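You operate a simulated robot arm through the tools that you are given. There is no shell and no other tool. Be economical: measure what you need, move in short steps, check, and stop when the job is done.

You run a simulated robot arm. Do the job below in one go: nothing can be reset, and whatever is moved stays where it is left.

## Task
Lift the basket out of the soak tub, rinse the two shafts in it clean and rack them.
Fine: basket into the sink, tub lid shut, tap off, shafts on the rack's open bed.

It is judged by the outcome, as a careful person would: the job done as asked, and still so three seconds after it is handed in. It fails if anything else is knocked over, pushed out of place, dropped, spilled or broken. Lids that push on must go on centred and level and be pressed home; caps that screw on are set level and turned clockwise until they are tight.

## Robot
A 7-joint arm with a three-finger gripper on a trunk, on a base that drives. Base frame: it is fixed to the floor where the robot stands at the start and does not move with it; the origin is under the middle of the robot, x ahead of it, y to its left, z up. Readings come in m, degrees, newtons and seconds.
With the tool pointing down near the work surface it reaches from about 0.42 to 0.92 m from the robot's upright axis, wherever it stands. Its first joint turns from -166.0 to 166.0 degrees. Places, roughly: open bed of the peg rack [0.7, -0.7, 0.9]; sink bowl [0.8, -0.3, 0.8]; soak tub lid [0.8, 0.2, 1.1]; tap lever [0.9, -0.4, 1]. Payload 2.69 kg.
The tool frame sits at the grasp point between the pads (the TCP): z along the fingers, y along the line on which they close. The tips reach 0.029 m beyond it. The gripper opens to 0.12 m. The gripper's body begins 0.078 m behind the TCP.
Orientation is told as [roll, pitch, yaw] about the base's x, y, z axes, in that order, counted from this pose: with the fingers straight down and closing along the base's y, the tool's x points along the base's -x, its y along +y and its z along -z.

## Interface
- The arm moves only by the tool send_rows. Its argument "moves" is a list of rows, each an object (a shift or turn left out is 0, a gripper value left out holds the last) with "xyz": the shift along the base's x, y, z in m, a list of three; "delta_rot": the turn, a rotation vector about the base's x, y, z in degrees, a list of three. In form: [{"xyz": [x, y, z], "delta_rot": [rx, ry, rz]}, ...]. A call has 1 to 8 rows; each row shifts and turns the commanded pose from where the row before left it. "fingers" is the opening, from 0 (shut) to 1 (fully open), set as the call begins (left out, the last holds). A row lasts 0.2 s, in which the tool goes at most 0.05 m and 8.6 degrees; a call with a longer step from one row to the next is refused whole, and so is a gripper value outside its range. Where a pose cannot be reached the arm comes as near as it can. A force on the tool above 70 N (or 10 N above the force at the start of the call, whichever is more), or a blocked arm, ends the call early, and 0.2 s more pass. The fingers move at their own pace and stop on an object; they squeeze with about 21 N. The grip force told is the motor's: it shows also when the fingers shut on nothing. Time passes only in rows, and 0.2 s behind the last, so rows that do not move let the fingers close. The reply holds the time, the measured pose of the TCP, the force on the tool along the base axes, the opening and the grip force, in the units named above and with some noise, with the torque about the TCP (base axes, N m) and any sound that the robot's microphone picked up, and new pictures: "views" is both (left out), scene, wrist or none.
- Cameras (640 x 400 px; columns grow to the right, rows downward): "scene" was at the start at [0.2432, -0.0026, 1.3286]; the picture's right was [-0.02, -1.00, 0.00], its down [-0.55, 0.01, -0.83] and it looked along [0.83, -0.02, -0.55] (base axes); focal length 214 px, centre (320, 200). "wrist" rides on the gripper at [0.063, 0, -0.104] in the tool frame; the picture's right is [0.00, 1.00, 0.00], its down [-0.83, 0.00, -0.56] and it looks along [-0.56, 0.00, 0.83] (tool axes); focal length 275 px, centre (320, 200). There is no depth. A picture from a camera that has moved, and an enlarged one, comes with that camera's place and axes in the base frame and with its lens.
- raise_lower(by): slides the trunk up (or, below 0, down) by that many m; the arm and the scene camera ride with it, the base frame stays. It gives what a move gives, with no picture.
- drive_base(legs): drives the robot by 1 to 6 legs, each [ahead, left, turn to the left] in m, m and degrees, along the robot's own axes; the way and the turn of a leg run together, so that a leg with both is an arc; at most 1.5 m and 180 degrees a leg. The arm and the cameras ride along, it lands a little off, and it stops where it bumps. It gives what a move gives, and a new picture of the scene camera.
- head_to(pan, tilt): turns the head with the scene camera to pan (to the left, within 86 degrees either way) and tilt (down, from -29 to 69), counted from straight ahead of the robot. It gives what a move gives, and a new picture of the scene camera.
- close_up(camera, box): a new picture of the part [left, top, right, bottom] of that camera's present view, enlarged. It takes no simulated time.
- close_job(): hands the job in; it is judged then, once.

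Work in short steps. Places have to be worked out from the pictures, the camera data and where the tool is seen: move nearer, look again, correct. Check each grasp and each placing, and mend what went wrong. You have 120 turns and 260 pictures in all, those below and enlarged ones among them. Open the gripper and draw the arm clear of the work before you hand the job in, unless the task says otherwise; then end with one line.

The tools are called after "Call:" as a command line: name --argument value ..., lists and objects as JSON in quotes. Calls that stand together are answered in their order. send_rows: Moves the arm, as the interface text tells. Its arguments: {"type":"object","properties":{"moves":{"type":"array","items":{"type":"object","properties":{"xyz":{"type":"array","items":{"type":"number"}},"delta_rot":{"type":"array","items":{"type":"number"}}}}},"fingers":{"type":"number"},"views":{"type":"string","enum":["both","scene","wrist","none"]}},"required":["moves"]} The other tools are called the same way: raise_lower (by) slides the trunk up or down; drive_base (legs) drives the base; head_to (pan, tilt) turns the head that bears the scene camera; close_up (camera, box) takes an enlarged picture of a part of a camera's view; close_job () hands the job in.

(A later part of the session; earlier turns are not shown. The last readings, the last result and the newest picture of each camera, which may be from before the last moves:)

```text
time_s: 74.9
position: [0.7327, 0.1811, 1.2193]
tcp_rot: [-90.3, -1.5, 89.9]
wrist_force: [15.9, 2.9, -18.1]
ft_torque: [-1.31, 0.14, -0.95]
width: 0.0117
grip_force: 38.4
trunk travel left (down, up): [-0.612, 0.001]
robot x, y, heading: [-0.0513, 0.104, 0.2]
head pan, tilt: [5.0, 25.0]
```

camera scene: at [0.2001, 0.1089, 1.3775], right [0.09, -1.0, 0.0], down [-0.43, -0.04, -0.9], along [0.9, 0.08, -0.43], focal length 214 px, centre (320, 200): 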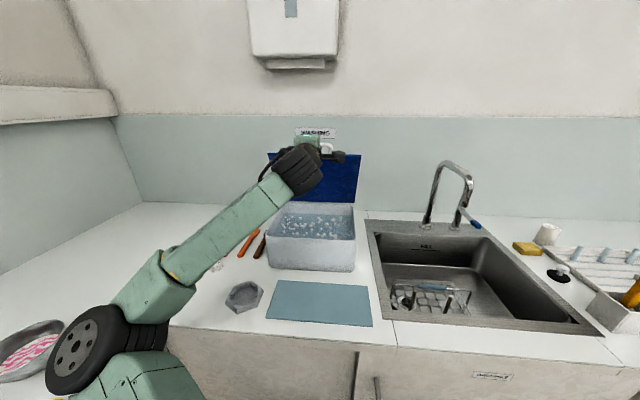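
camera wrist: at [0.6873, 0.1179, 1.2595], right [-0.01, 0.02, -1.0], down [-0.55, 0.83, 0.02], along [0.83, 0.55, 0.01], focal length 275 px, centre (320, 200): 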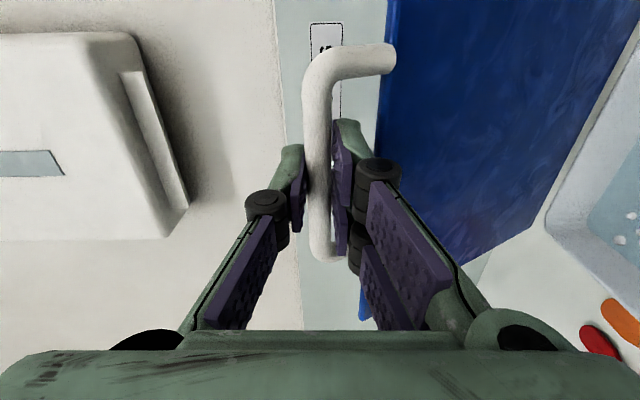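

Still pulling outward radially; I bias inward.

Call:
send_rows --moves '[{"xyz": [-0.013, 0, -0.033]}, {"xyz": [-0.02, 0, -0.028]}, {"xyz": [-0.016, 0, -0.03]}]' --views "both"

```text
time_s: 75.7
position: [0.677, 0.181, 1.1354]
tcp_rot: [-91.2, -1.6, 89.8]
wrist_force: [-26.3, 0.8, 11.4]
ft_torque: [-1.22, -0.13, 0.01]
width: 0.0118
grip_force: 38.5
trunk travel left (down, up): [-0.612, 0.001]
robot x, y, heading: [-0.0516, 0.0948, 0.0]
head pan, tilt: [5.0, 25.0]
camera scene: at [0.1904, 0.1081, 1.3801], right [0.09, -1.0, 0.0], down [-0.42, -0.04, -0.91], along [0.9, 0.08, -0.42], focal length 214 px, centre (320, 200)
camera wrist: at [0.5707, 0.118, 1.131], right [0.02, 0.02, -1.0], down [-0.55, 0.83, 0.01], along [0.83, 0.55, 0.03], focal length 275 px, centre (320, 200)
```

scene: 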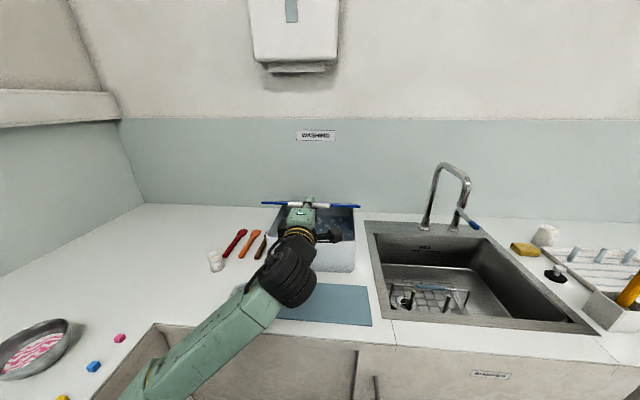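
wrist: 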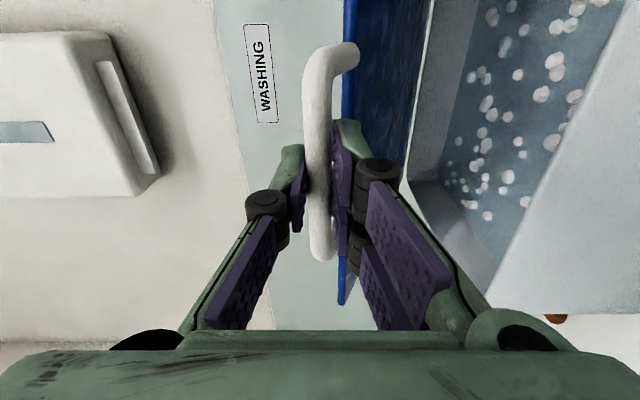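

Circle fit: hinge ≈(0.938, 1.027), R≈0.268; lid now ~24° from shut. Continue along the corrected arc.

Call:
send_rows --moves '[{"xyz": [-0.0153, 0, -0.0249]}, {"xyz": [-0.0076, 0, -0.032]}]' --views "none"

Call:
send_rows --moves '[{"xyz": [-0.0025, 0, -0.015]}, {"xyz": [-0.0012, 0, -0.0155]}]' --views "both"

```text
time_s: 76.3
position: [0.6643, 0.1821, 1.0786]
tcp_rot: [-90.7, -1.5, 89.6]
wrist_force: [-26.1, -5.0, 4.4]
ft_torque: [-1.21, -0.01, 0.15]
width: 0.0112
grip_force: 37.9
out of reach, approached as far as the arm can: row 2
trunk travel left (down, up): [-0.612, 0.001]
robot x, y, heading: [-0.0537, 0.0994, -0.1]
head pan, tilt: [5.0, 25.0]
```

```text
time_s: 76.9
position: [0.6659, 0.1832, 1.0497]
tcp_rot: [-90.7, -1.5, 89.6]
wrist_force: [-34.1, -11.2, 2.3]
ft_torque: [-1.38, 0.0, 0.52]
width: 0.011
grip_force: 37.7
out of reach, approached as far as the arm can: row 1
trunk travel left (down, up): [-0.612, 0.001]
robot x, y, heading: [-0.0491, 0.0968, 0.1]
head pan, tilt: [5.0, 25.0]
camera scene: at [0.191, 0.1073, 1.3798], right [0.09, -1.0, 0.0], down [-0.42, -0.04, -0.91], along [0.9, 0.08, -0.42], focal length 214 px, centre (320, 200)
camera wrist: at [0.5613, 0.1211, 1.0443], right [0.01, 0.02, -1.0], down [-0.55, 0.83, 0.01], along [0.83, 0.55, 0.02], focal length 275 px, centre (320, 200)
```

scene: 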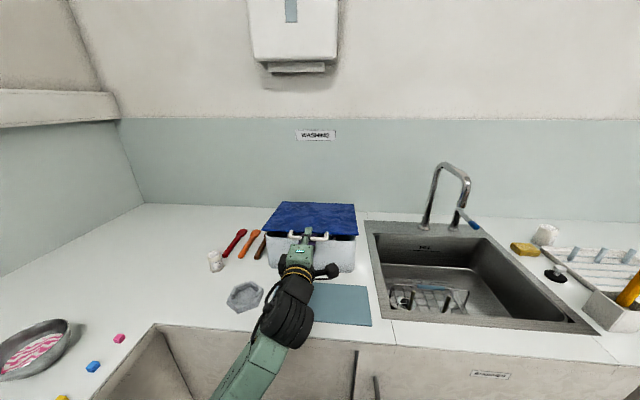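
wrist: 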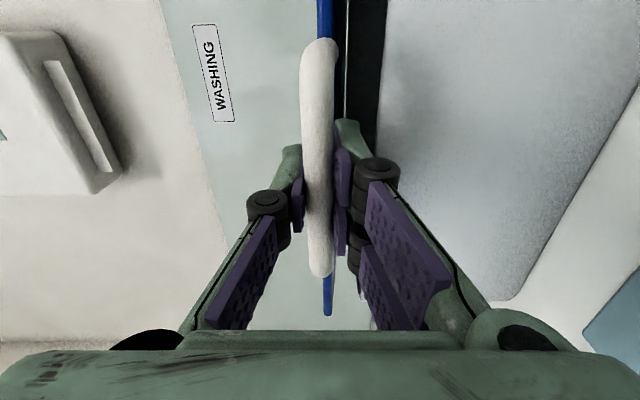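

Lid is nearly shut. I release the bar, back out and rise, then press the lid down from above.

Call:
send_rows --moves '[{}, {}]' --fingers 0.3 --views "none"

Call:
send_rows --moves '[{"xyz": [-0.025, 0, 0]}, {"xyz": [-0.025, 0, 0]}]' --views "both"

```text
time_s: 77.5
position: [0.6704, 0.188, 1.0467]
tcp_rot: [-90.6, -1.5, 90.0]
wrist_force: [-3.3, 0.7, 1.3]
ft_torque: [-0.02, 0.05, -0.02]
width: 0.0363
grip_force: 0.1
trunk travel left (down, up): [-0.612, 0.001]
robot x, y, heading: [-0.0511, 0.1012, 0.1]
head pan, tilt: [5.0, 25.0]
```

```text
time_s: 78.1
position: [0.6638, 0.204, 1.049]
tcp_rot: [-90.6, -1.5, 90.0]
wrist_force: [0.1, 0.2, -0.5]
ft_torque: [-0.01, -0.03, -0.01]
width: 0.0361
grip_force: 0.0
out of reach, approached as far as the arm can: row 1, 2
trunk travel left (down, up): [-0.612, 0.001]
robot x, y, heading: [-0.0556, 0.0997, 0.1]
head pan, tilt: [5.0, 25.0]
camera scene: at [0.1944, 0.1082, 1.379], right [0.09, -1.0, 0.0], down [-0.42, -0.04, -0.91], along [0.9, 0.08, -0.42], focal length 214 px, centre (320, 200)
camera wrist: at [0.5585, 0.1406, 1.0451], right [0.01, 0.02, -1.0], down [-0.55, 0.83, 0.01], along [0.83, 0.55, 0.02], focal length 275 px, centre (320, 200)
```

scene: 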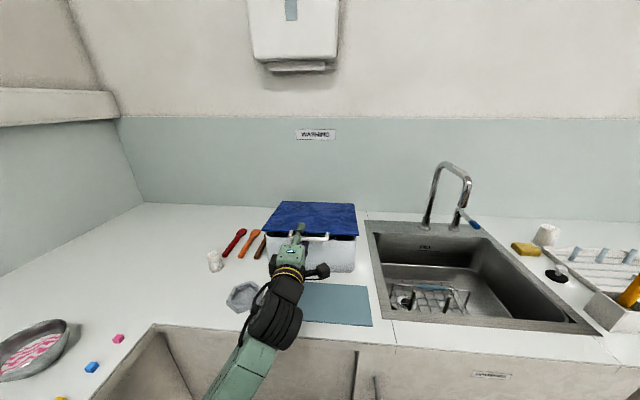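
wrist: 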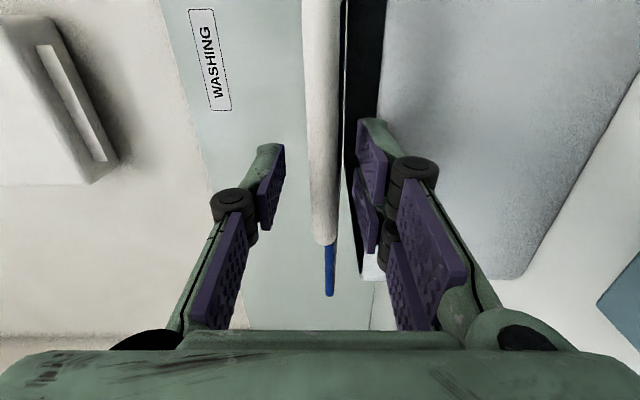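

The arm can't retract further; I drive the base back 0.12 m instead.

Call:
drive_base --legs '[[-0.12, 0, 0]]'

Call:
close_up --camera "scene" --box '[240, 180, 400, 290]'

```text
time_s: 79.3
position: [0.545, 0.2016, 1.0499]
tcp_rot: [-90.5, -1.5, 89.8]
wrist_force: [0.2, 1.3, -0.4]
ft_torque: [0.01, 0.0, 0.01]
width: 0.036
grip_force: 0.0
trunk travel left (down, up): [-0.612, 0.001]
robot x, y, heading: [-0.1684, 0.0962, 0.1]
head pan, tilt: [5.0, 25.0]
camera scene: at [0.0756, 0.1076, 1.3792], right [0.09, -1.0, 0.0], down [-0.42, -0.04, -0.91], along [0.9, 0.08, -0.42], focal length 214 px, centre (320, 200)
```

scene: 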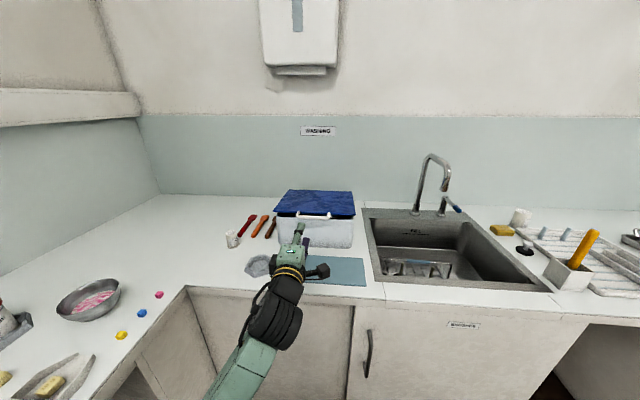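

```text
3.64 times, centred on (320, 235) of scene
camera zoom: at [0.0756, 0.1076, 1.3792], right [0.09, -1.0, 0.0], down [-0.42, -0.04, -0.91], along [0.9, 0.08, -0.42], focal length 780 px, centre (320, 73)
```

zoom: 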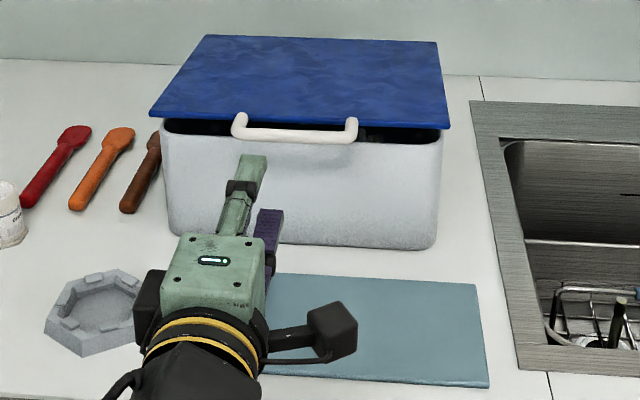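

Gap of ~2 cm remains at the front. I raise the hand, pitch it to about −60°, close the fingers, and drive back in to press the lid's front.

Call:
send_rows --moves '[{"xyz": [0, 0, 0.03]}, {"xyz": [0, -0.01, 0.03], "delta_rot": [0, 8, 0]}, {"xyz": [0, -0.01, 0.03], "delta_rot": [0, 8, 0]}, {"xyz": [0, 0, 0], "delta_rot": [0, 8, 0]}, {"delta_rot": [0, 8, 0]}]' --fingers 0 --views "none"

Call:
drive_base --legs '[[0.13, 0, 0]]'

```text
time_s: 80.5
position: [0.5455, 0.1824, 1.1392]
tcp_rot: [-58.6, -1.1, 89.0]
wrist_force: [1.0, 0.0, -0.4]
ft_torque: [0.02, -0.01, -0.02]
width: 0.0
grip_force: 21.5
trunk travel left (down, up): [-0.612, 0.001]
robot x, y, heading: [-0.168, 0.102, -0.3]
head pan, tilt: [5.0, 25.0]
```

```text
time_s: 81.8
position: [0.6748, 0.183, 1.1387]
tcp_rot: [-58.5, -1.1, 89.1]
wrist_force: [0.5, -0.7, -0.1]
ft_torque: [0.0, 0.03, -0.01]
width: 0.0
grip_force: 21.0
trunk travel left (down, up): [-0.612, 0.001]
robot x, y, heading: [-0.0384, 0.1018, 0.2]
head pan, tilt: [5.0, 25.0]
camera scene: at [0.2059, 0.1079, 1.3788], right [0.09, -1.0, 0.0], down [-0.42, -0.04, -0.91], along [0.9, 0.08, -0.42], focal length 214 px, centre (320, 200)
```

scene: 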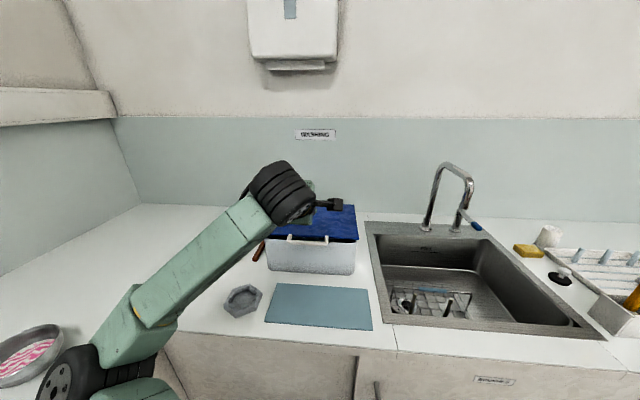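

I tilt the tool nearly vertical so the hand body clears the lid handle, then press down on the lid near its front.

Call:
send_rows --moves '[{"xyz": [0.015, 0, 0], "delta_rot": [0, 8, 0]}, {"xyz": [0.015, 0, 0], "delta_rot": [0, 8, 0]}, {"xyz": [0.015, 0, 0], "delta_rot": [0, 8, 0]}, {"xyz": [0.015, 0, 0], "delta_rot": [0, 8, 0]}, {"xyz": [0.015, 0, 0], "delta_rot": [0, 8, 0]}, {"xyz": [0, 0, -0.02]}]' --views "none"

Call:
send_rows --moves '[{"xyz": [0, 0, -0.012]}, {"xyz": [0, 0, -0.01]}, {"xyz": [0, 0, -0.01]}]' --views "both"

```text
time_s: 83.2
position: [0.7494, 0.1836, 1.1191]
tcp_rot: [-18.6, -0.3, 88.6]
wrist_force: [0.0, 0.0, -0.2]
ft_torque: [0.02, -0.03, -0.04]
width: 0.0001
grip_force: 20.7
trunk travel left (down, up): [-0.612, 0.001]
robot x, y, heading: [-0.0426, 0.0994, 0.4]
head pan, tilt: [5.0, 25.0]
```

```text
time_s: 84.0
position: [0.7494, 0.1834, 1.0863]
tcp_rot: [-18.6, -0.3, 88.6]
wrist_force: [1.0, -0.5, 1.1]
ft_torque: [0.01, -0.03, 0.0]
width: 0.0003
grip_force: 20.7
trunk travel left (down, up): [-0.612, 0.001]
robot x, y, heading: [-0.0435, 0.1042, 0.0]
head pan, tilt: [5.0, 25.0]
camera scene: at [0.2052, 0.1079, 1.379], right [0.09, -1.0, 0.0], down [-0.42, -0.04, -0.91], along [0.9, 0.08, -0.42], focal length 214 px, centre (320, 200)
camera wrist: at [0.7147, 0.1196, 1.1841], right [-0.95, 0.02, -0.32], down [-0.16, 0.83, 0.53], along [0.28, 0.55, -0.79], focal length 275 px, centre (320, 200)
```

scene: 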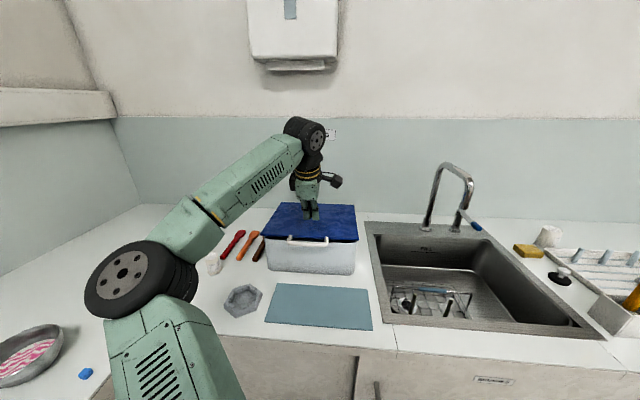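
wrist: 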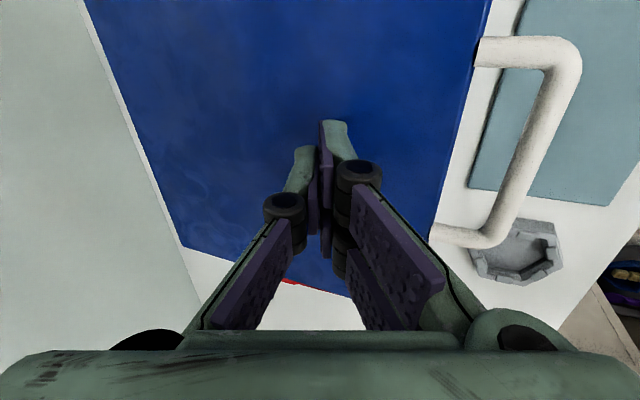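

Call:
send_rows --moves '[{"xyz": [0, 0, -0.01]}, {"xyz": [0, 0, -0.01]}, {"xyz": [0, 0, -0.01]}, {"xyz": [0, 0, -0.008]}, {"xyz": [0, 0, -0.008]}]' --views "none"

```text
time_s: 85.2
position: [0.749, 0.1826, 1.0531]
tcp_rot: [-20.0, -0.1, 88.8]
wrist_force: [10.6, 4.2, 61.8]
ft_torque: [-0.01, -0.34, 0.04]
width: 0.0
grip_force: 21.1
trunk travel left (down, up): [-0.612, 0.001]
robot x, y, heading: [-0.0398, 0.1032, 0.0]
head pan, tilt: [5.0, 25.0]
```

The lid took a firm 62 N press and stopped moving. I rise and check that it is shut.

Call:
send_rows --moves '[{"xyz": [0, 0, 0.02]}, {"xyz": [0, 0, 0.04]}, {"xyz": [-0.01, -0.02, 0.02], "delta_rot": [0, 8, 0]}, {"xyz": [-0.01, -0.03, 0], "delta_rot": [0, 8, 0]}, {"xyz": [-0.01, -0.04, 0], "delta_rot": [0, 3, 0]}, {"xyz": [-0.02, -0.04, 0]}, {"xyz": [-0.02, -0.04, 0]}, {"xyz": [-0.02, -0.04, 0]}]' --views "scene"

Call:
close_up --camera "scene" --box '[240, 180, 400, 290]'

```text
time_s: 87.0
position: [0.6592, -0.0286, 1.1209]
tcp_rot: [0.3, 0.2, 88.6]
wrist_force: [-1.0, 0.3, 0.4]
ft_torque: [0.0, 0.0, 0.01]
width: 0.0
grip_force: 20.6
trunk travel left (down, up): [-0.612, 0.001]
robot x, y, heading: [-0.0422, 0.099, 0.0]
head pan, tilt: [5.0, 25.0]
camera scene: at [0.205, 0.1074, 1.3791], right [0.09, -1.0, 0.0], down [-0.42, -0.04, -0.91], along [0.9, 0.08, -0.42], focal length 214 px, centre (320, 200)
```

scene: 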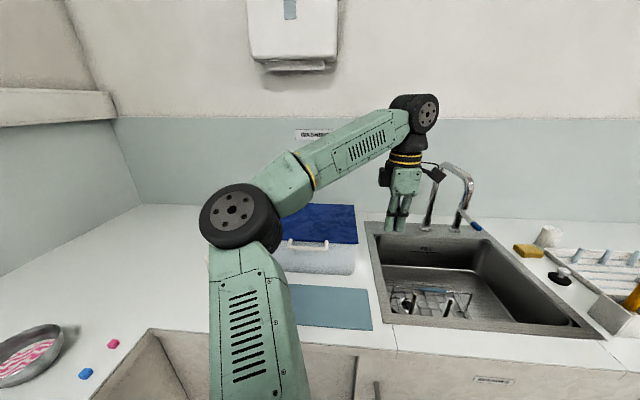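

```text
3.64 times, centred on (320, 235) of scene
camera zoom: at [0.205, 0.1074, 1.3791], right [0.09, -1.0, 0.0], down [-0.42, -0.04, -0.91], along [0.9, 0.08, -0.42], focal length 780 px, centre (320, 73)
```

zoom: 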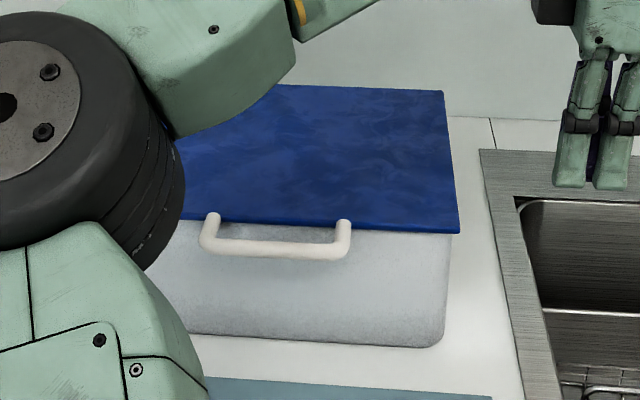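

Lid is flat and shut. Next the tap: lever tip ≈(0.877, −0.37, 0.988), post ≈(0.971, −0.365). I shift the base right by 0.35 m.

Call:
drive_base --legs '[[0, -0.35, 0]]'

Call:
head_to --pan 0 --tilt 33

Call:
close_up --camera "scene" --box '[290, 90, 450, 250]'

```text
time_s: 90.3
position: [0.6595, -0.3783, 1.1195]
tcp_rot: [0.4, 0.1, 88.5]
wrist_force: [-0.7, 0.2, 0.4]
ft_torque: [0.01, -0.01, -0.01]
width: 0.0
grip_force: 20.8
trunk travel left (down, up): [-0.612, 0.001]
robot x, y, heading: [-0.041, -0.2516, 0.0]
head pan, tilt: [5.0, 25.0]
camera scene: at [0.2051, -0.2414, 1.379], right [0.09, -1.0, 0.0], down [-0.42, -0.04, -0.91], along [0.9, 0.08, -0.42], focal length 214 px, centre (320, 200)
```

scene: 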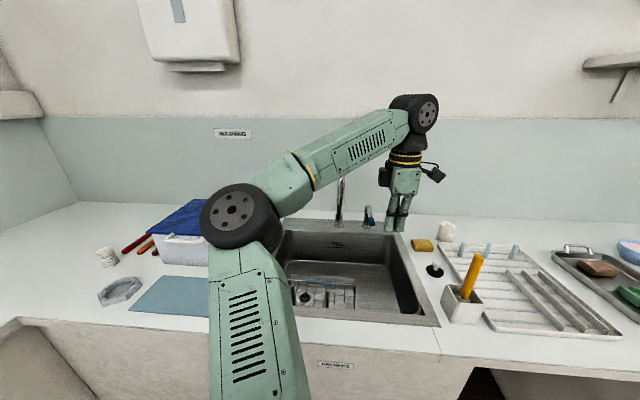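

```text
time_s: 91.0
position: [0.6606, -0.3775, 1.1204]
tcp_rot: [0.4, 0.2, 88.4]
wrist_force: [0.9, 0.6, -0.5]
ft_torque: [-0.01, -0.02, -0.01]
width: 0.0
grip_force: 21.0
trunk travel left (down, up): [-0.612, 0.001]
robot x, y, heading: [-0.0414, -0.2507, 0.2]
head pan, tilt: [0.0, 33.0]
camera scene: at [0.2024, -0.2493, 1.3664], right [0.0, -1.0, 0.0], down [-0.54, 0.0, -0.84], along [0.84, 0.0, -0.54], focal length 214 px, centre (320, 200)
```

scene: 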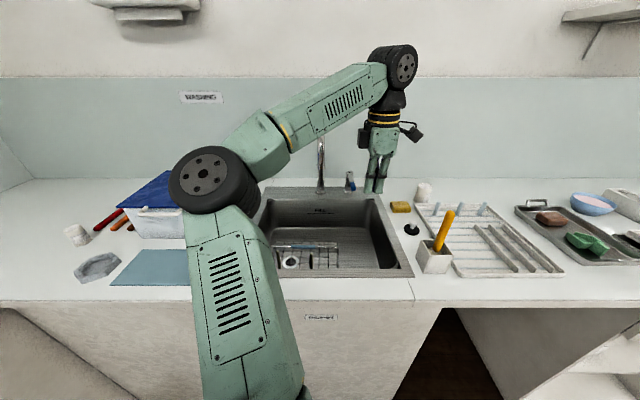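

```text
2.50 times, centred on (370, 170) of scene
camera zoom: at [0.2024, -0.2493, 1.3664], right [0.0, -1.0, 0.0], down [-0.54, 0.0, -0.84], along [0.84, 0.0, -0.54], focal length 536 px, centre (195, 275)
```

zoom: 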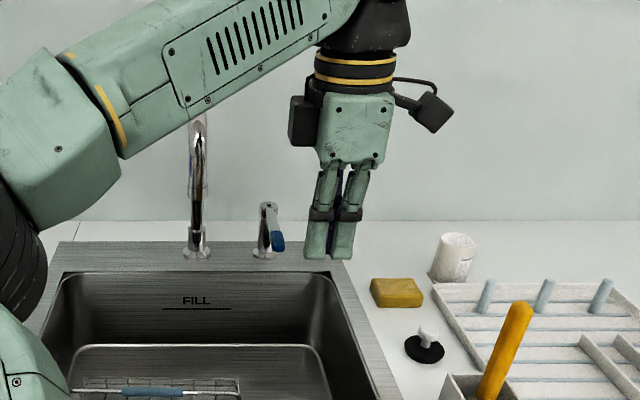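

Rotating the tool to yaw 0 and opening a little, then approaching the lever from above.

Call:
send_rows --moves '[{"delta_rot": [0, 0, -8.5]}, {"delta_rot": [0, 0, -8.5]}, {"delta_rot": [0, 0, -8.5]}, {"delta_rot": [0, 0, -8.5]}, {"delta_rot": [0, 0, -8.5]}, {"delta_rot": [0, 0, -8.5]}, {"delta_rot": [0, 0, -8.5]}, {"delta_rot": [0, 0, -8.5]}]' --fingers 0.4 --views "none"

Call:
send_rows --moves '[{"delta_rot": [0, 0, -8.5]}, {"delta_rot": [0, 0, -8.5]}, {"xyz": [0.04, 0.002, -0.01], "delta_rot": [0, 0, -3.5]}, {"xyz": [0.04, 0.002, -0.01]}, {"xyz": [0.04, 0.002, -0.01]}, {"xyz": [0.04, 0.002, -0.01]}]' --views "both"

```text
time_s: 92.8
position: [0.6598, -0.377, 1.1201]
tcp_rot: [0.3, 0.2, 20.4]
wrist_force: [-0.1, 0.0, -0.7]
ft_torque: [-0.02, 0.0, 0.01]
width: 0.0479
grip_force: 0.0
trunk travel left (down, up): [-0.612, 0.001]
robot x, y, heading: [-0.038, -0.247, 0.2]
head pan, tilt: [0.0, 33.0]
```

```text
time_s: 94.2
position: [0.8208, -0.371, 1.0804]
tcp_rot: [0.5, 0.1, -0.2]
wrist_force: [0.8, 0.5, -0.4]
ft_torque: [-0.01, -0.01, 0.0]
width: 0.0481
grip_force: 0.1
trunk travel left (down, up): [-0.612, 0.001]
robot x, y, heading: [-0.0414, -0.2488, 0.1]
head pan, tilt: [0.0, 33.0]
camera scene: at [0.2028, -0.2499, 1.3663], right [0.0, -1.0, 0.0], down [-0.55, 0.0, -0.84], along [0.84, 0.0, -0.55], focal length 214 px, centre (320, 200)
camera wrist: at [0.757, -0.372, 1.183], right [0.0, 1.0, 0.01], down [0.83, 0.0, 0.55], along [0.55, 0.01, -0.83], focal length 275 px, centre (320, 200)
```

scene: 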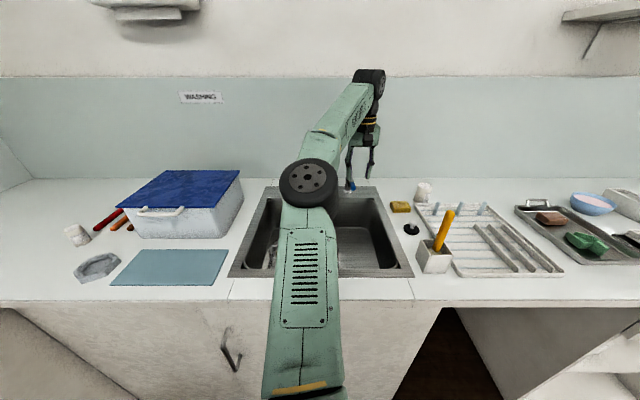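
wrist: 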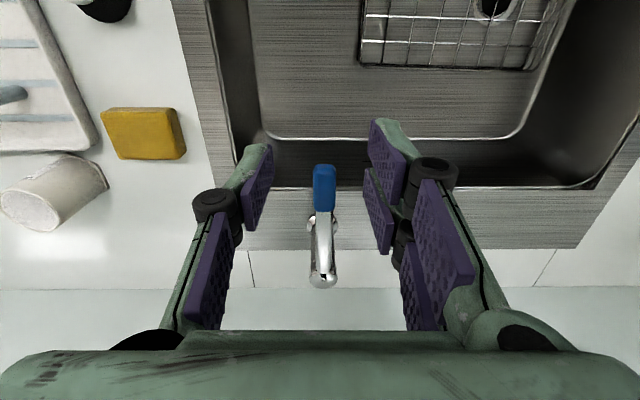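

Lever is centred below the fingers. Move over its tip, lower and grip.

Call:
send_rows --moves '[{"xyz": [0.03, 0.004, -0.01]}, {"xyz": [0.027, 0, -0.02]}, {"xyz": [0, 0, -0.03]}, {"xyz": [0, 0, -0.028]}]' --views "wrist"

```text
time_s: 95.2
position: [0.8527, -0.3656, 0.9862]
tcp_rot: [0.4, 0.2, 0.0]
wrist_force: [-0.6, 0.2, 0.6]
ft_torque: [-0.02, 0.0, 0.03]
width: 0.0479
grip_force: 0.1
out of reach, approached as far as the arm can: row 1, 2
trunk travel left (down, up): [-0.612, 0.001]
robot x, y, heading: [-0.0386, -0.25, 0.1]
head pan, tilt: [0.0, 33.0]
camera wrist: at [0.7896, -0.3666, 1.0887], right [0.0, 1.0, 0.01], down [0.83, 0.0, 0.55], along [0.55, 0.01, -0.83], focal length 275 px, centre (320, 200)
```

wrist: 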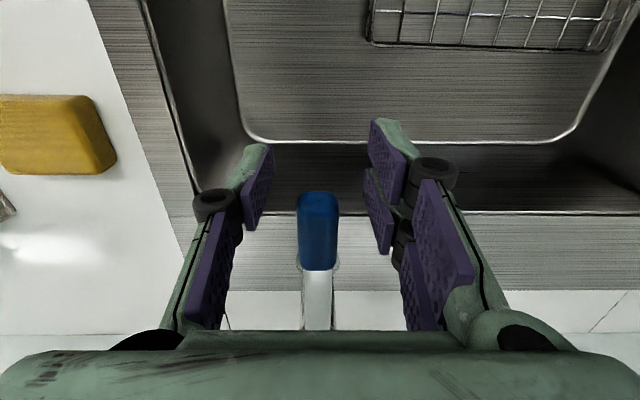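

Reach limit; drive the base forward 0.035 (still within its starting x).

Call:
drive_base --legs '[[0.035, 0, 0]]'

Call:
send_rows --moves '[{}, {}, {}]' --fingers 0 --views "wrist"

```text
time_s: 96.0
position: [0.8876, -0.3657, 0.9863]
tcp_rot: [0.3, 0.3, 0.0]
wrist_force: [0.2, -1.0, 0.4]
ft_torque: [-0.02, 0.08, 0.0]
width: 0.0479
grip_force: 0.1
trunk travel left (down, up): [-0.612, 0.001]
robot x, y, heading: [-0.0056, -0.2481, 0.0]
head pan, tilt: [0.0, 33.0]
camera scene: at [0.2382, -0.2494, 1.366], right [0.0, -1.0, 0.0], down [-0.55, 0.0, -0.84], along [0.84, 0.0, -0.55], focal length 214 px, centre (320, 200)
```

scene: 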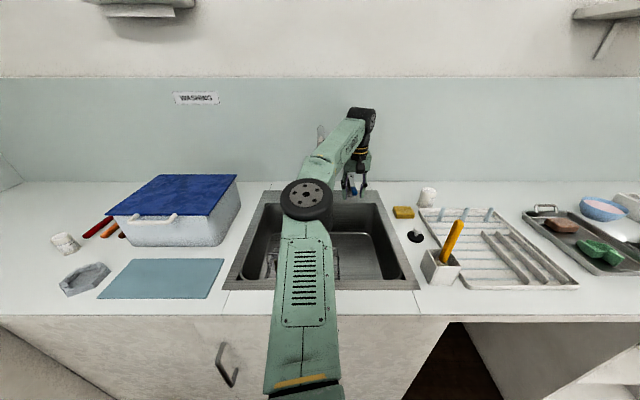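

```text
time_s: 96.8
position: [0.8865, -0.366, 0.9861]
tcp_rot: [0.3, 0.2, 0.0]
wrist_force: [0.0, -0.4, -0.4]
ft_torque: [-0.01, -0.29, 0.07]
width: 0.0146
grip_force: 22.9
trunk travel left (down, up): [-0.612, 0.001]
robot x, y, heading: [-0.0111, -0.2455, -0.1]
head pan, tilt: [0.0, 33.0]
camera wrist: at [0.8239, -0.3674, 1.0891], right [0.0, 1.0, 0.01], down [0.83, 0.0, 0.55], along [0.55, 0.01, -0.83], focal length 275 px, centre (320, 200)
```

wrist: 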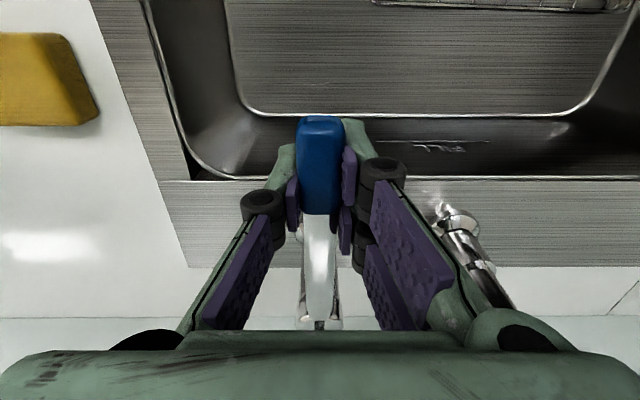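

Lever gripped. I test a lift of a few mm and watch the force.

Call:
send_rows --moves '[{"xyz": [0, 0, 0.006]}, {"xyz": [0, 0, 0.006]}]' --views "none"

```text
time_s: 97.4
position: [0.8889, -0.3667, 0.9947]
tcp_rot: [0.5, 0.5, -0.1]
wrist_force: [-2.7, -0.9, -27.1]
ft_torque: [-0.03, -0.01, 0.07]
width: 0.0151
grip_force: 41.1
trunk travel left (down, up): [-0.612, 0.001]
robot x, y, heading: [-0.0087, -0.2473, -0.0]
head pan, tilt: [0.0, 33.0]
```

Lifting meets 27 N; I go back down and test sideways instead.

Call:
send_rows --moves '[{"xyz": [0, 0, -0.006]}, {"xyz": [0, 0, -0.006]}, {"xyz": [0, -0.006, 0]}, {"xyz": [0, -0.006, 0]}]' --views "none"

```text
time_s: 98.4
position: [0.8867, -0.3727, 0.9894]
tcp_rot: [0.4, -0.1, 0.5]
wrist_force: [8.8, 16.0, 22.3]
ft_torque: [0.19, -0.33, 1.54]
width: 0.0159
grip_force: 42.2
trunk travel left (down, up): [-0.612, 0.001]
robot x, y, heading: [-0.0034, -0.2479, 0.1]
head pan, tilt: [0.0, 33.0]
```

Call:
send_rows --moves '[{"xyz": [0, 0.006, 0]}, {"xyz": [0, 0.006, 0]}, {"xyz": [0, 0.006, 0.003]}, {"xyz": [0, 0.006, 0]}]' --views "wrist"

```text
time_s: 99.4
position: [0.8858, -0.3648, 0.9877]
tcp_rot: [0.1, 0.3, -0.9]
wrist_force: [4.9, -27.5, 0.3]
ft_torque: [-0.19, -0.92, 0.71]
width: 0.0142
grip_force: 41.2
trunk travel left (down, up): [-0.612, 0.001]
robot x, y, heading: [-0.0039, -0.2502, -0.2]
head pan, tilt: [0.0, 33.0]
camera wrist: at [0.8225, -0.3648, 1.0905], right [0.01, 1.0, 0.0], down [0.83, -0.01, 0.55], along [0.55, 0.0, -0.83], focal length 275 px, centre (320, 200)
```

wrist: 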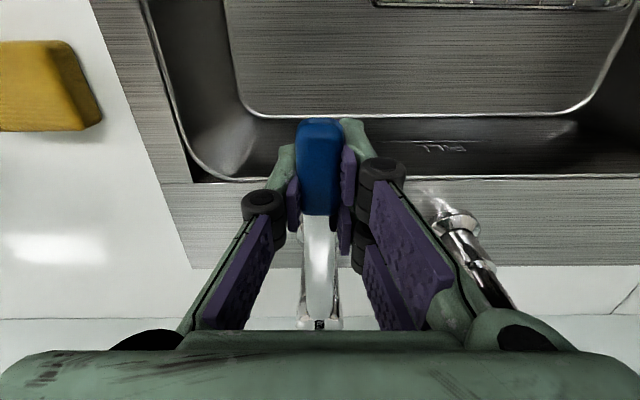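

+y is a hard stop, while −y gave way a little. I turn it toward −y along an arc about the post with matching yaw.

Call:
send_rows --moves '[{"xyz": [0, -0.012, -0.001]}, {"xyz": [0.001, -0.012, 0], "delta_rot": [0, 0, 8]}, {"xyz": [0.003, -0.012, 0], "delta_rot": [0, 0, 8]}]' --views "both"

```text
time_s: 100.2
position: [0.8894, -0.3929, 0.9872]
tcp_rot: [0.6, 0.5, 15.9]
wrist_force: [-20.0, -13.5, -9.1]
ft_torque: [-0.12, 0.39, -0.72]
width: 0.0143
grip_force: 40.7
trunk travel left (down, up): [-0.612, 0.001]
robot x, y, heading: [-0.0057, -0.2474, -0.4]
head pan, tilt: [0.0, 33.0]
camera scene: at [0.2363, -0.2508, 1.3663], right [0.0, -1.0, 0.0], down [-0.54, 0.0, -0.84], along [0.84, 0.0, -0.54], focal length 214 px, centre (320, 200)
camera wrist: at [0.8294, -0.4108, 1.0907], right [-0.28, 0.96, 0.01], down [0.8, 0.23, 0.55], along [0.53, 0.16, -0.84], focal length 275 px, centre (320, 200)
```

scene: 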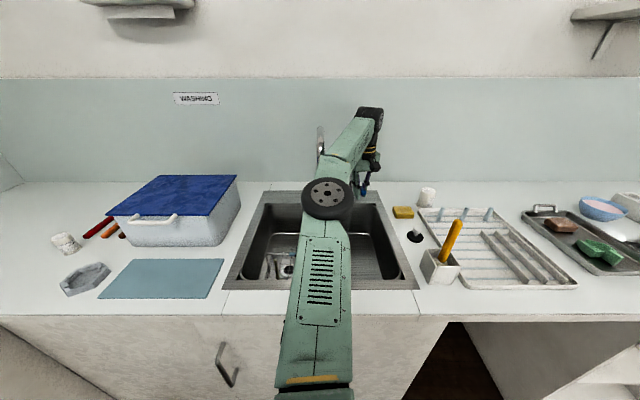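
wrist: 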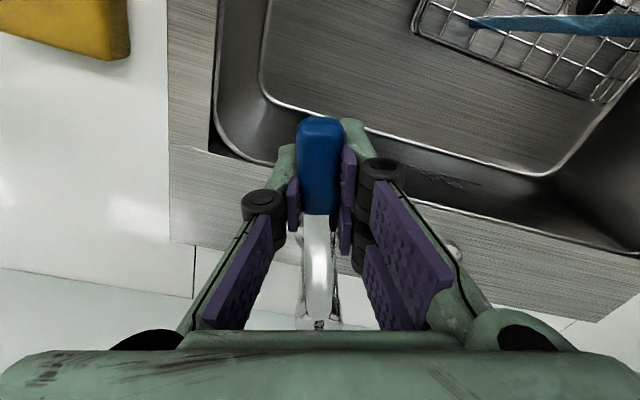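

The lever turns that way. Continue the arc and look/listen for water.

Call:
send_rows --moves '[{"xyz": [0.001, -0.012, 0], "delta_rot": [0, 0, 8]}, {"xyz": [0.004, -0.011, 0], "delta_rot": [0, 0, 8]}, {"xyz": [0.006, -0.01, 0], "delta_rot": [0, 0, 8]}]' --views "both"

```text
time_s: 101.0
position: [0.8995, -0.4169, 0.9882]
tcp_rot: [0.2, -0.3, 40.5]
wrist_force: [29.5, 0.3, 4.7]
ft_torque: [0.19, -0.47, -1.36]
width: 0.0192
grip_force: 44.4
out of reach, approached as far as the arm can: row 3
trunk travel left (down, up): [-0.612, 0.001]
robot x, y, heading: [-0.0075, -0.2481, 0.1]
head pan, tilt: [0.0, 33.0]
camera scene: at [0.2395, -0.2486, 1.3661], right [0.0, -1.0, 0.0], down [-0.55, 0.0, -0.84], along [0.84, 0.0, -0.55], focal length 214 px, centre (320, 200)
camera wrist: at [0.8503, -0.4584, 1.0904], right [-0.65, 0.76, 0.01], down [0.63, 0.54, 0.56], along [0.42, 0.37, -0.83], focal length 275 px, centre (320, 200)
```

scene: 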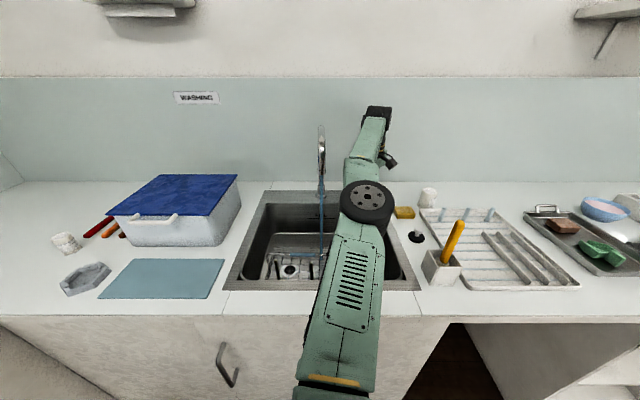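
wrist: 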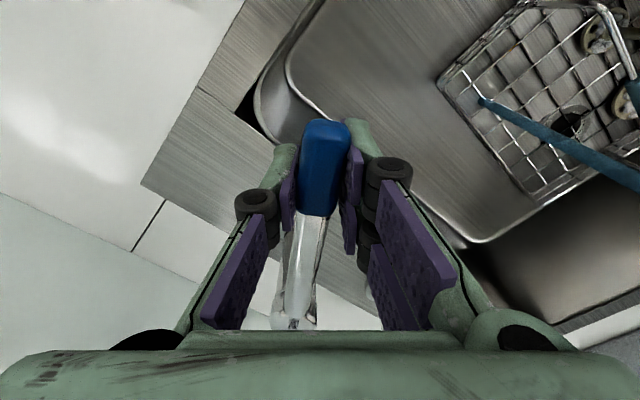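

Water is running. I release the lever and rise clear, then look at where the stream lands.

Call:
send_rows --moves '[{}, {}, {"xyz": [0, 0, 0.03]}, {"xyz": [0, 0, 0.04]}, {"xyz": [-0.04, -0.01, 0.02]}, {"xyz": [-0.045, 0, 0]}, {"xyz": [-0.045, 0, 0]}, {"xyz": [-0.045, 0, 0]}]' --fingers 0.5 --views "both"

Call:
close_up --camera "scene" --box '[220, 120, 430, 300]'

```text
time_s: 102.8
position: [0.695, -0.4255, 1.0775]
tcp_rot: [0.5, 0.1, 40.1]
wrist_force: [-0.1, -0.1, 0.1]
ft_torque: [-0.03, -0.03, 0.0]
width: 0.0603
grip_force: 0.0
out of reach, approached as far as the arm can: row 3, 4
trunk travel left (down, up): [-0.612, 0.001]
robot x, y, heading: [-0.0057, -0.2456, 0.1]
head pan, tilt: [0.0, 33.0]
camera scene: at [0.2367, -0.2492, 1.3665], right [0.0, -1.0, 0.0], down [-0.54, 0.0, -0.84], along [0.84, 0.0, -0.54], focal length 214 px, centre (320, 200)
camera wrist: at [0.647, -0.4665, 1.1805], right [-0.65, 0.76, 0.01], down [0.64, 0.54, 0.55], along [0.42, 0.36, -0.83], focal length 275 px, centre (320, 200)
```

scene: 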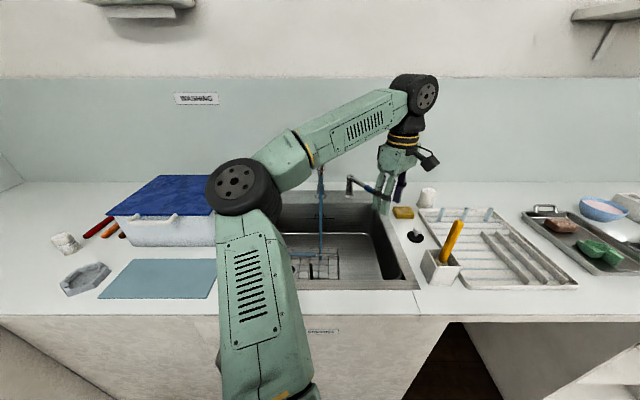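
wrist: 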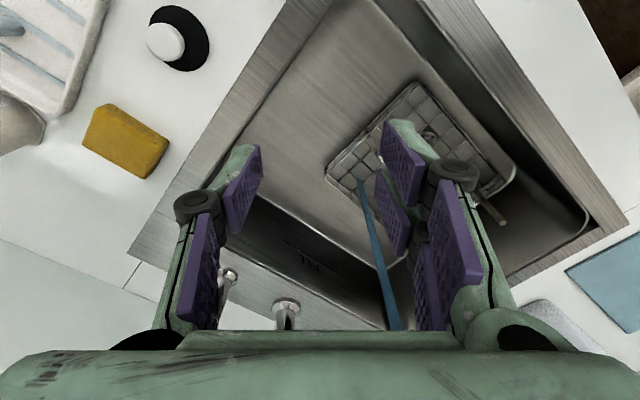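

```text
2.22 times, centred on (325, 210) of scene
camera zoom: at [0.2367, -0.2492, 1.3665], right [0.0, -1.0, 0.0], down [-0.54, 0.0, -0.84], along [0.84, 0.0, -0.54], focal length 477 px, centre (309, 178)
```

zoom: 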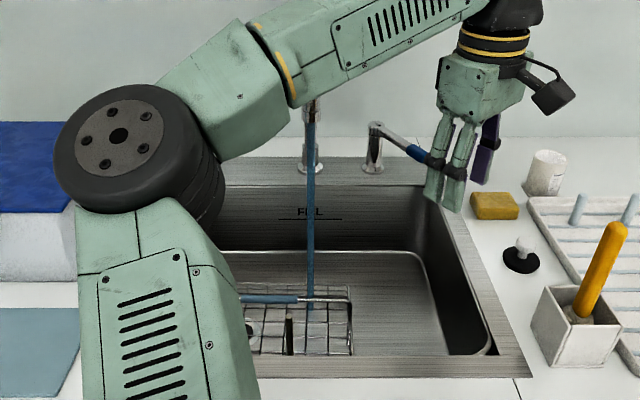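

Stream falls at ≈(0.80, −0.255). Shafts stand at roughly A (0.667,−0.241) and B (0.654,−0.15) with tops near z≈0.87. I turn to yaw 0 and look from above shaft A.

Call:
send_rows --moves '[{"xyz": [-0.005, 0.03, 0], "delta_rot": [0, 0, -8]}, {"xyz": [-0.005, 0.035, 0], "delta_rot": [0, 0, -8]}, {"xyz": [-0.005, 0.035, 0], "delta_rot": [0, 0, -8]}, {"xyz": [-0.005, 0.035, 0], "delta_rot": [0, 0, -8]}, {"xyz": [-0.005, 0.035, -0.02], "delta_rot": [0, 0, -8]}, {"xyz": [-0.003, 0.015, -0.03]}, {"xyz": [0, 0, -0.03]}]' --fingers 0.4 --views "both"

```text
time_s: 104.4
position: [0.6677, -0.2411, 0.9976]
tcp_rot: [0.3, 0.2, -0.1]
wrist_force: [-0.2, -0.2, -0.3]
ft_torque: [0.0, -0.03, 0.0]
width: 0.0482
grip_force: 0.1
trunk travel left (down, up): [-0.612, 0.001]
robot x, y, heading: [-0.0066, -0.2444, -0.2]
head pan, tilt: [0.0, 33.0]
camera scene: at [0.2373, -0.2494, 1.3663], right [0.0, -1.0, 0.0], down [-0.54, 0.0, -0.84], along [0.84, 0.0, -0.54], focal length 214 px, centre (320, 200)
camera wrist: at [0.6048, -0.2416, 1.1004], right [0.0, 1.0, 0.01], down [0.83, 0.0, 0.55], along [0.55, 0.01, -0.83], focal length 275 px, centre (320, 200)
```

scene: 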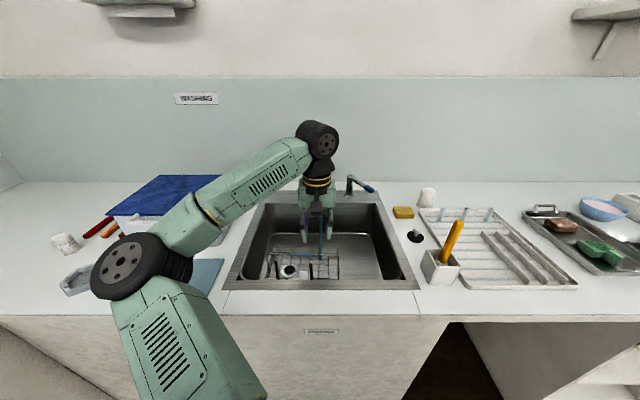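
wrist: 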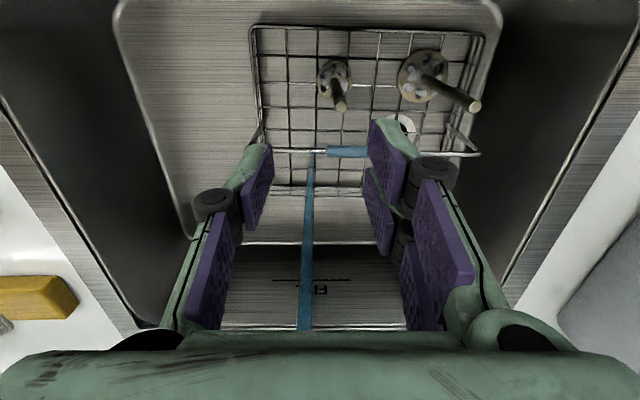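

Shaft A is vertical at (0.666, −0.222); B at (0.663, −0.115). I lower over A.

Call:
send_rows --moves '[{"xyz": [0, 0.019, -0.02]}, {"xyz": [0, 0, -0.04]}, {"xyz": [0, 0, -0.04]}, {"xyz": [0, 0, -0.035]}]' --views "wrist"

```text
time_s: 105.4
position: [0.6675, -0.2211, 0.8625]
tcp_rot: [0.3, 0.2, 0.0]
wrist_force: [-0.4, 0.2, 0.5]
ft_torque: [0.0, 0.02, 0.0]
width: 0.0479
grip_force: 0.1
trunk travel left (down, up): [-0.612, 0.001]
robot x, y, heading: [-0.0047, -0.2482, 0.0]
head pan, tilt: [0.0, 33.0]
camera wrist: at [0.6046, -0.2225, 0.9653], right [0.0, 1.0, 0.01], down [0.83, 0.0, 0.55], along [0.55, 0.01, -0.83], focal length 275 px, centre (320, 200)
```

wrist: 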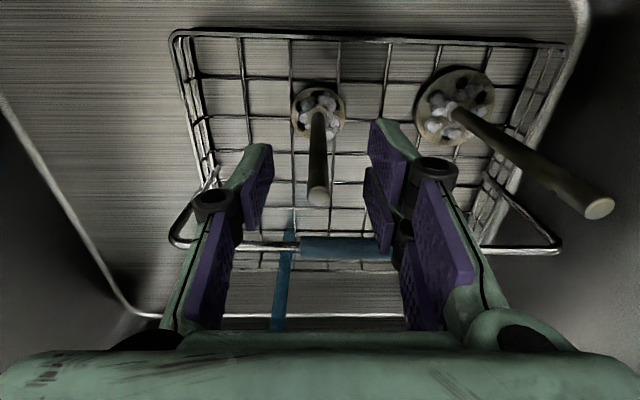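

Shaft top ≈0.869. Lower 0.02 more and close.

Call:
send_rows --moves '[{"xyz": [-0.001, 0, -0.02]}, {}]' --views "none"

Call:
send_rows --moves '[{}, {}, {}, {}]' --fingers 0 --views "wrist"

```text
time_s: 106.0
position: [0.6676, -0.2214, 0.8429]
tcp_rot: [0.4, 0.2, 0.0]
wrist_force: [-0.1, -0.2, 0.3]
ft_torque: [0.01, -0.02, 0.0]
width: 0.0481
grip_force: 0.0
trunk travel left (down, up): [-0.612, 0.001]
robot x, y, heading: [-0.0089, -0.246, 0.0]
head pan, tilt: [0.0, 33.0]
```

```text
time_s: 107.0
position: [0.6669, -0.2209, 0.844]
tcp_rot: [0.4, 0.2, 0.0]
wrist_force: [-0.3, -0.3, 0.1]
ft_torque: [-0.01, 0.0, 0.02]
width: 0.006
grip_force: 21.3
trunk travel left (down, up): [-0.612, 0.001]
robot x, y, heading: [-0.0099, -0.2448, -0.0]
head pan, tilt: [0.0, 33.0]
camera wrist: at [0.6035, -0.2222, 0.9457], right [0.0, 1.0, 0.01], down [0.83, 0.0, 0.55], along [0.55, 0.01, -0.83], focal length 275 px, centre (320, 200)
```

wrist: 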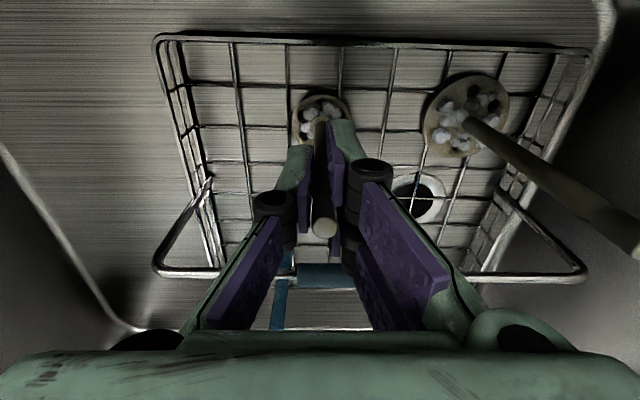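

Shaft A is between the pads (6 mm). Lift.

Call:
send_rows --moves '[{"xyz": [0, 0, 0.01]}, {"xyz": [0, 0, 0.015]}, {"xyz": [0, 0, 0.02]}, {"xyz": [0, 0, 0.02]}, {"xyz": [0, 0, 0.025]}, {"xyz": [0, 0, 0.03]}, {"xyz": [0, 0, 0.03]}, {"xyz": [0, 0, 0.03]}]' --views "both"

```text
time_s: 108.8
position: [0.6679, -0.2228, 1.023]
tcp_rot: [0.4, 0.3, -0.2]
wrist_force: [1.0, -1.2, -0.3]
ft_torque: [-0.01, -0.02, -0.02]
width: 0.0059
grip_force: 21.2
trunk travel left (down, up): [-0.612, 0.001]
robot x, y, heading: [-0.0074, -0.2483, -0.3]
head pan, tilt: [0.0, 33.0]
camera scene: at [0.237, -0.2495, 1.3663], right [0.0, -1.0, 0.0], down [-0.54, 0.0, -0.84], along [0.84, 0.0, -0.54], focal length 214 px, centre (320, 200)
camera wrist: at [0.6035, -0.2237, 1.1254], right [0.0, 1.0, 0.01], down [0.83, 0.0, 0.55], along [0.55, 0.01, -0.83], focal length 275 px, centre (320, 200)
```

scene: 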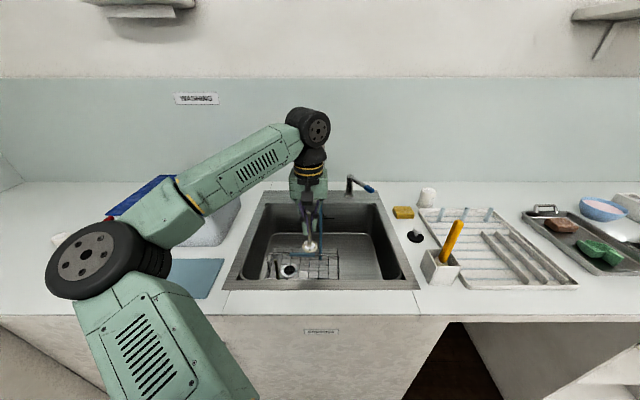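
wrist: 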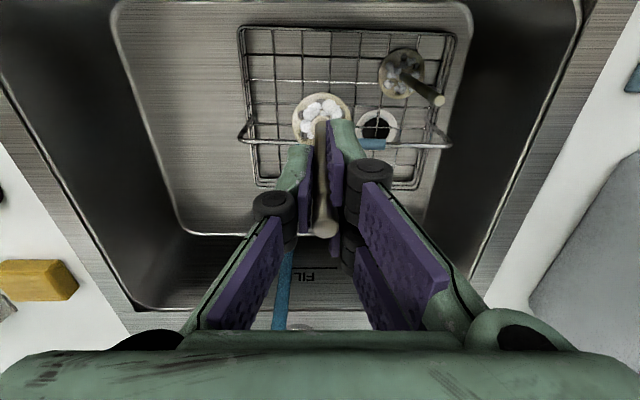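

Shaft A held well. I pitch to about −45° so the foamy face looks up, then bring its hub under the stream.

Call:
send_rows --moves '[{"delta_rot": [0, -8, 0]}, {"delta_rot": [0, -8, 0]}, {"delta_rot": [0, -8, 0]}, {"delta_rot": [0, -8, 0]}, {"delta_rot": [0, -8, 0]}, {"delta_rot": [0, -5, 0]}, {"xyz": [0.025, -0.015, 0]}, {"xyz": [0.025, -0.017, 0]}]' --views "both"

Call:
close_up --camera "scene" --box '[260, 120, 380, 290]'

```text
time_s: 110.6
position: [0.7163, -0.2532, 1.0232]
tcp_rot: [0.4, -44.9, -0.1]
wrist_force: [-0.6, -0.5, -0.5]
ft_torque: [0.01, 0.06, 0.02]
width: 0.0059
grip_force: 20.7
trunk travel left (down, up): [-0.612, 0.001]
robot x, y, heading: [-0.0088, -0.245, -0.1]
head pan, tilt: [0.0, 33.0]
camera scene: at [0.2374, -0.2496, 1.3663], right [0.0, -1.0, 0.0], down [-0.54, 0.0, -0.84], along [0.84, 0.0, -0.54], focal length 214 px, centre (320, 200)
camera wrist: at [0.5982, -0.2543, 1.0508], right [-0.01, 1.0, 0.0], down [0.2, 0.0, 0.98], along [0.98, 0.01, -0.2], focal length 275 px, centre (320, 200)
```

scene: 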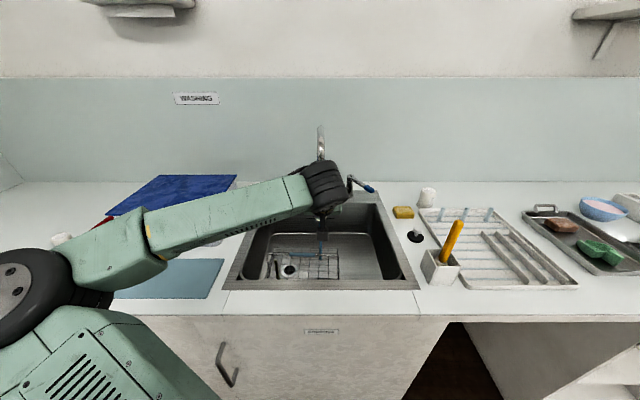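
wrist: 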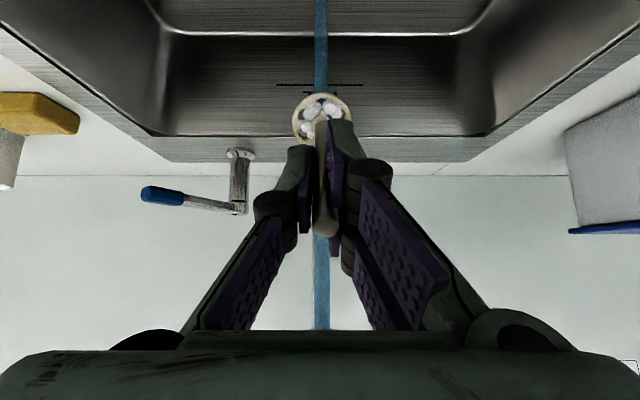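

```text
2.35 times, centred on (320, 205) of scene
camera zoom: at [0.2374, -0.2496, 1.3663], right [0.0, -1.0, 0.0], down [-0.54, 0.0, -0.84], along [0.84, 0.0, -0.54], focal length 505 px, centre (320, 188)
```

zoom: 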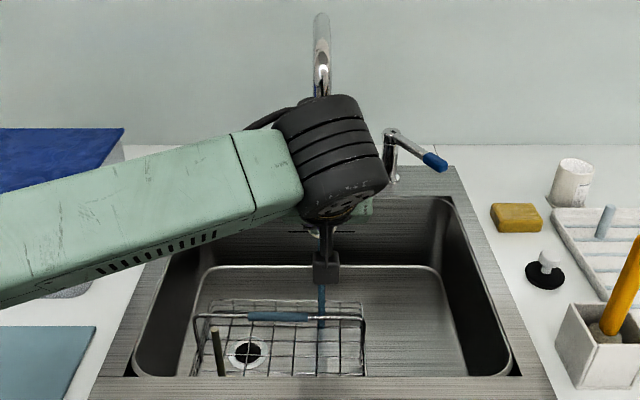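

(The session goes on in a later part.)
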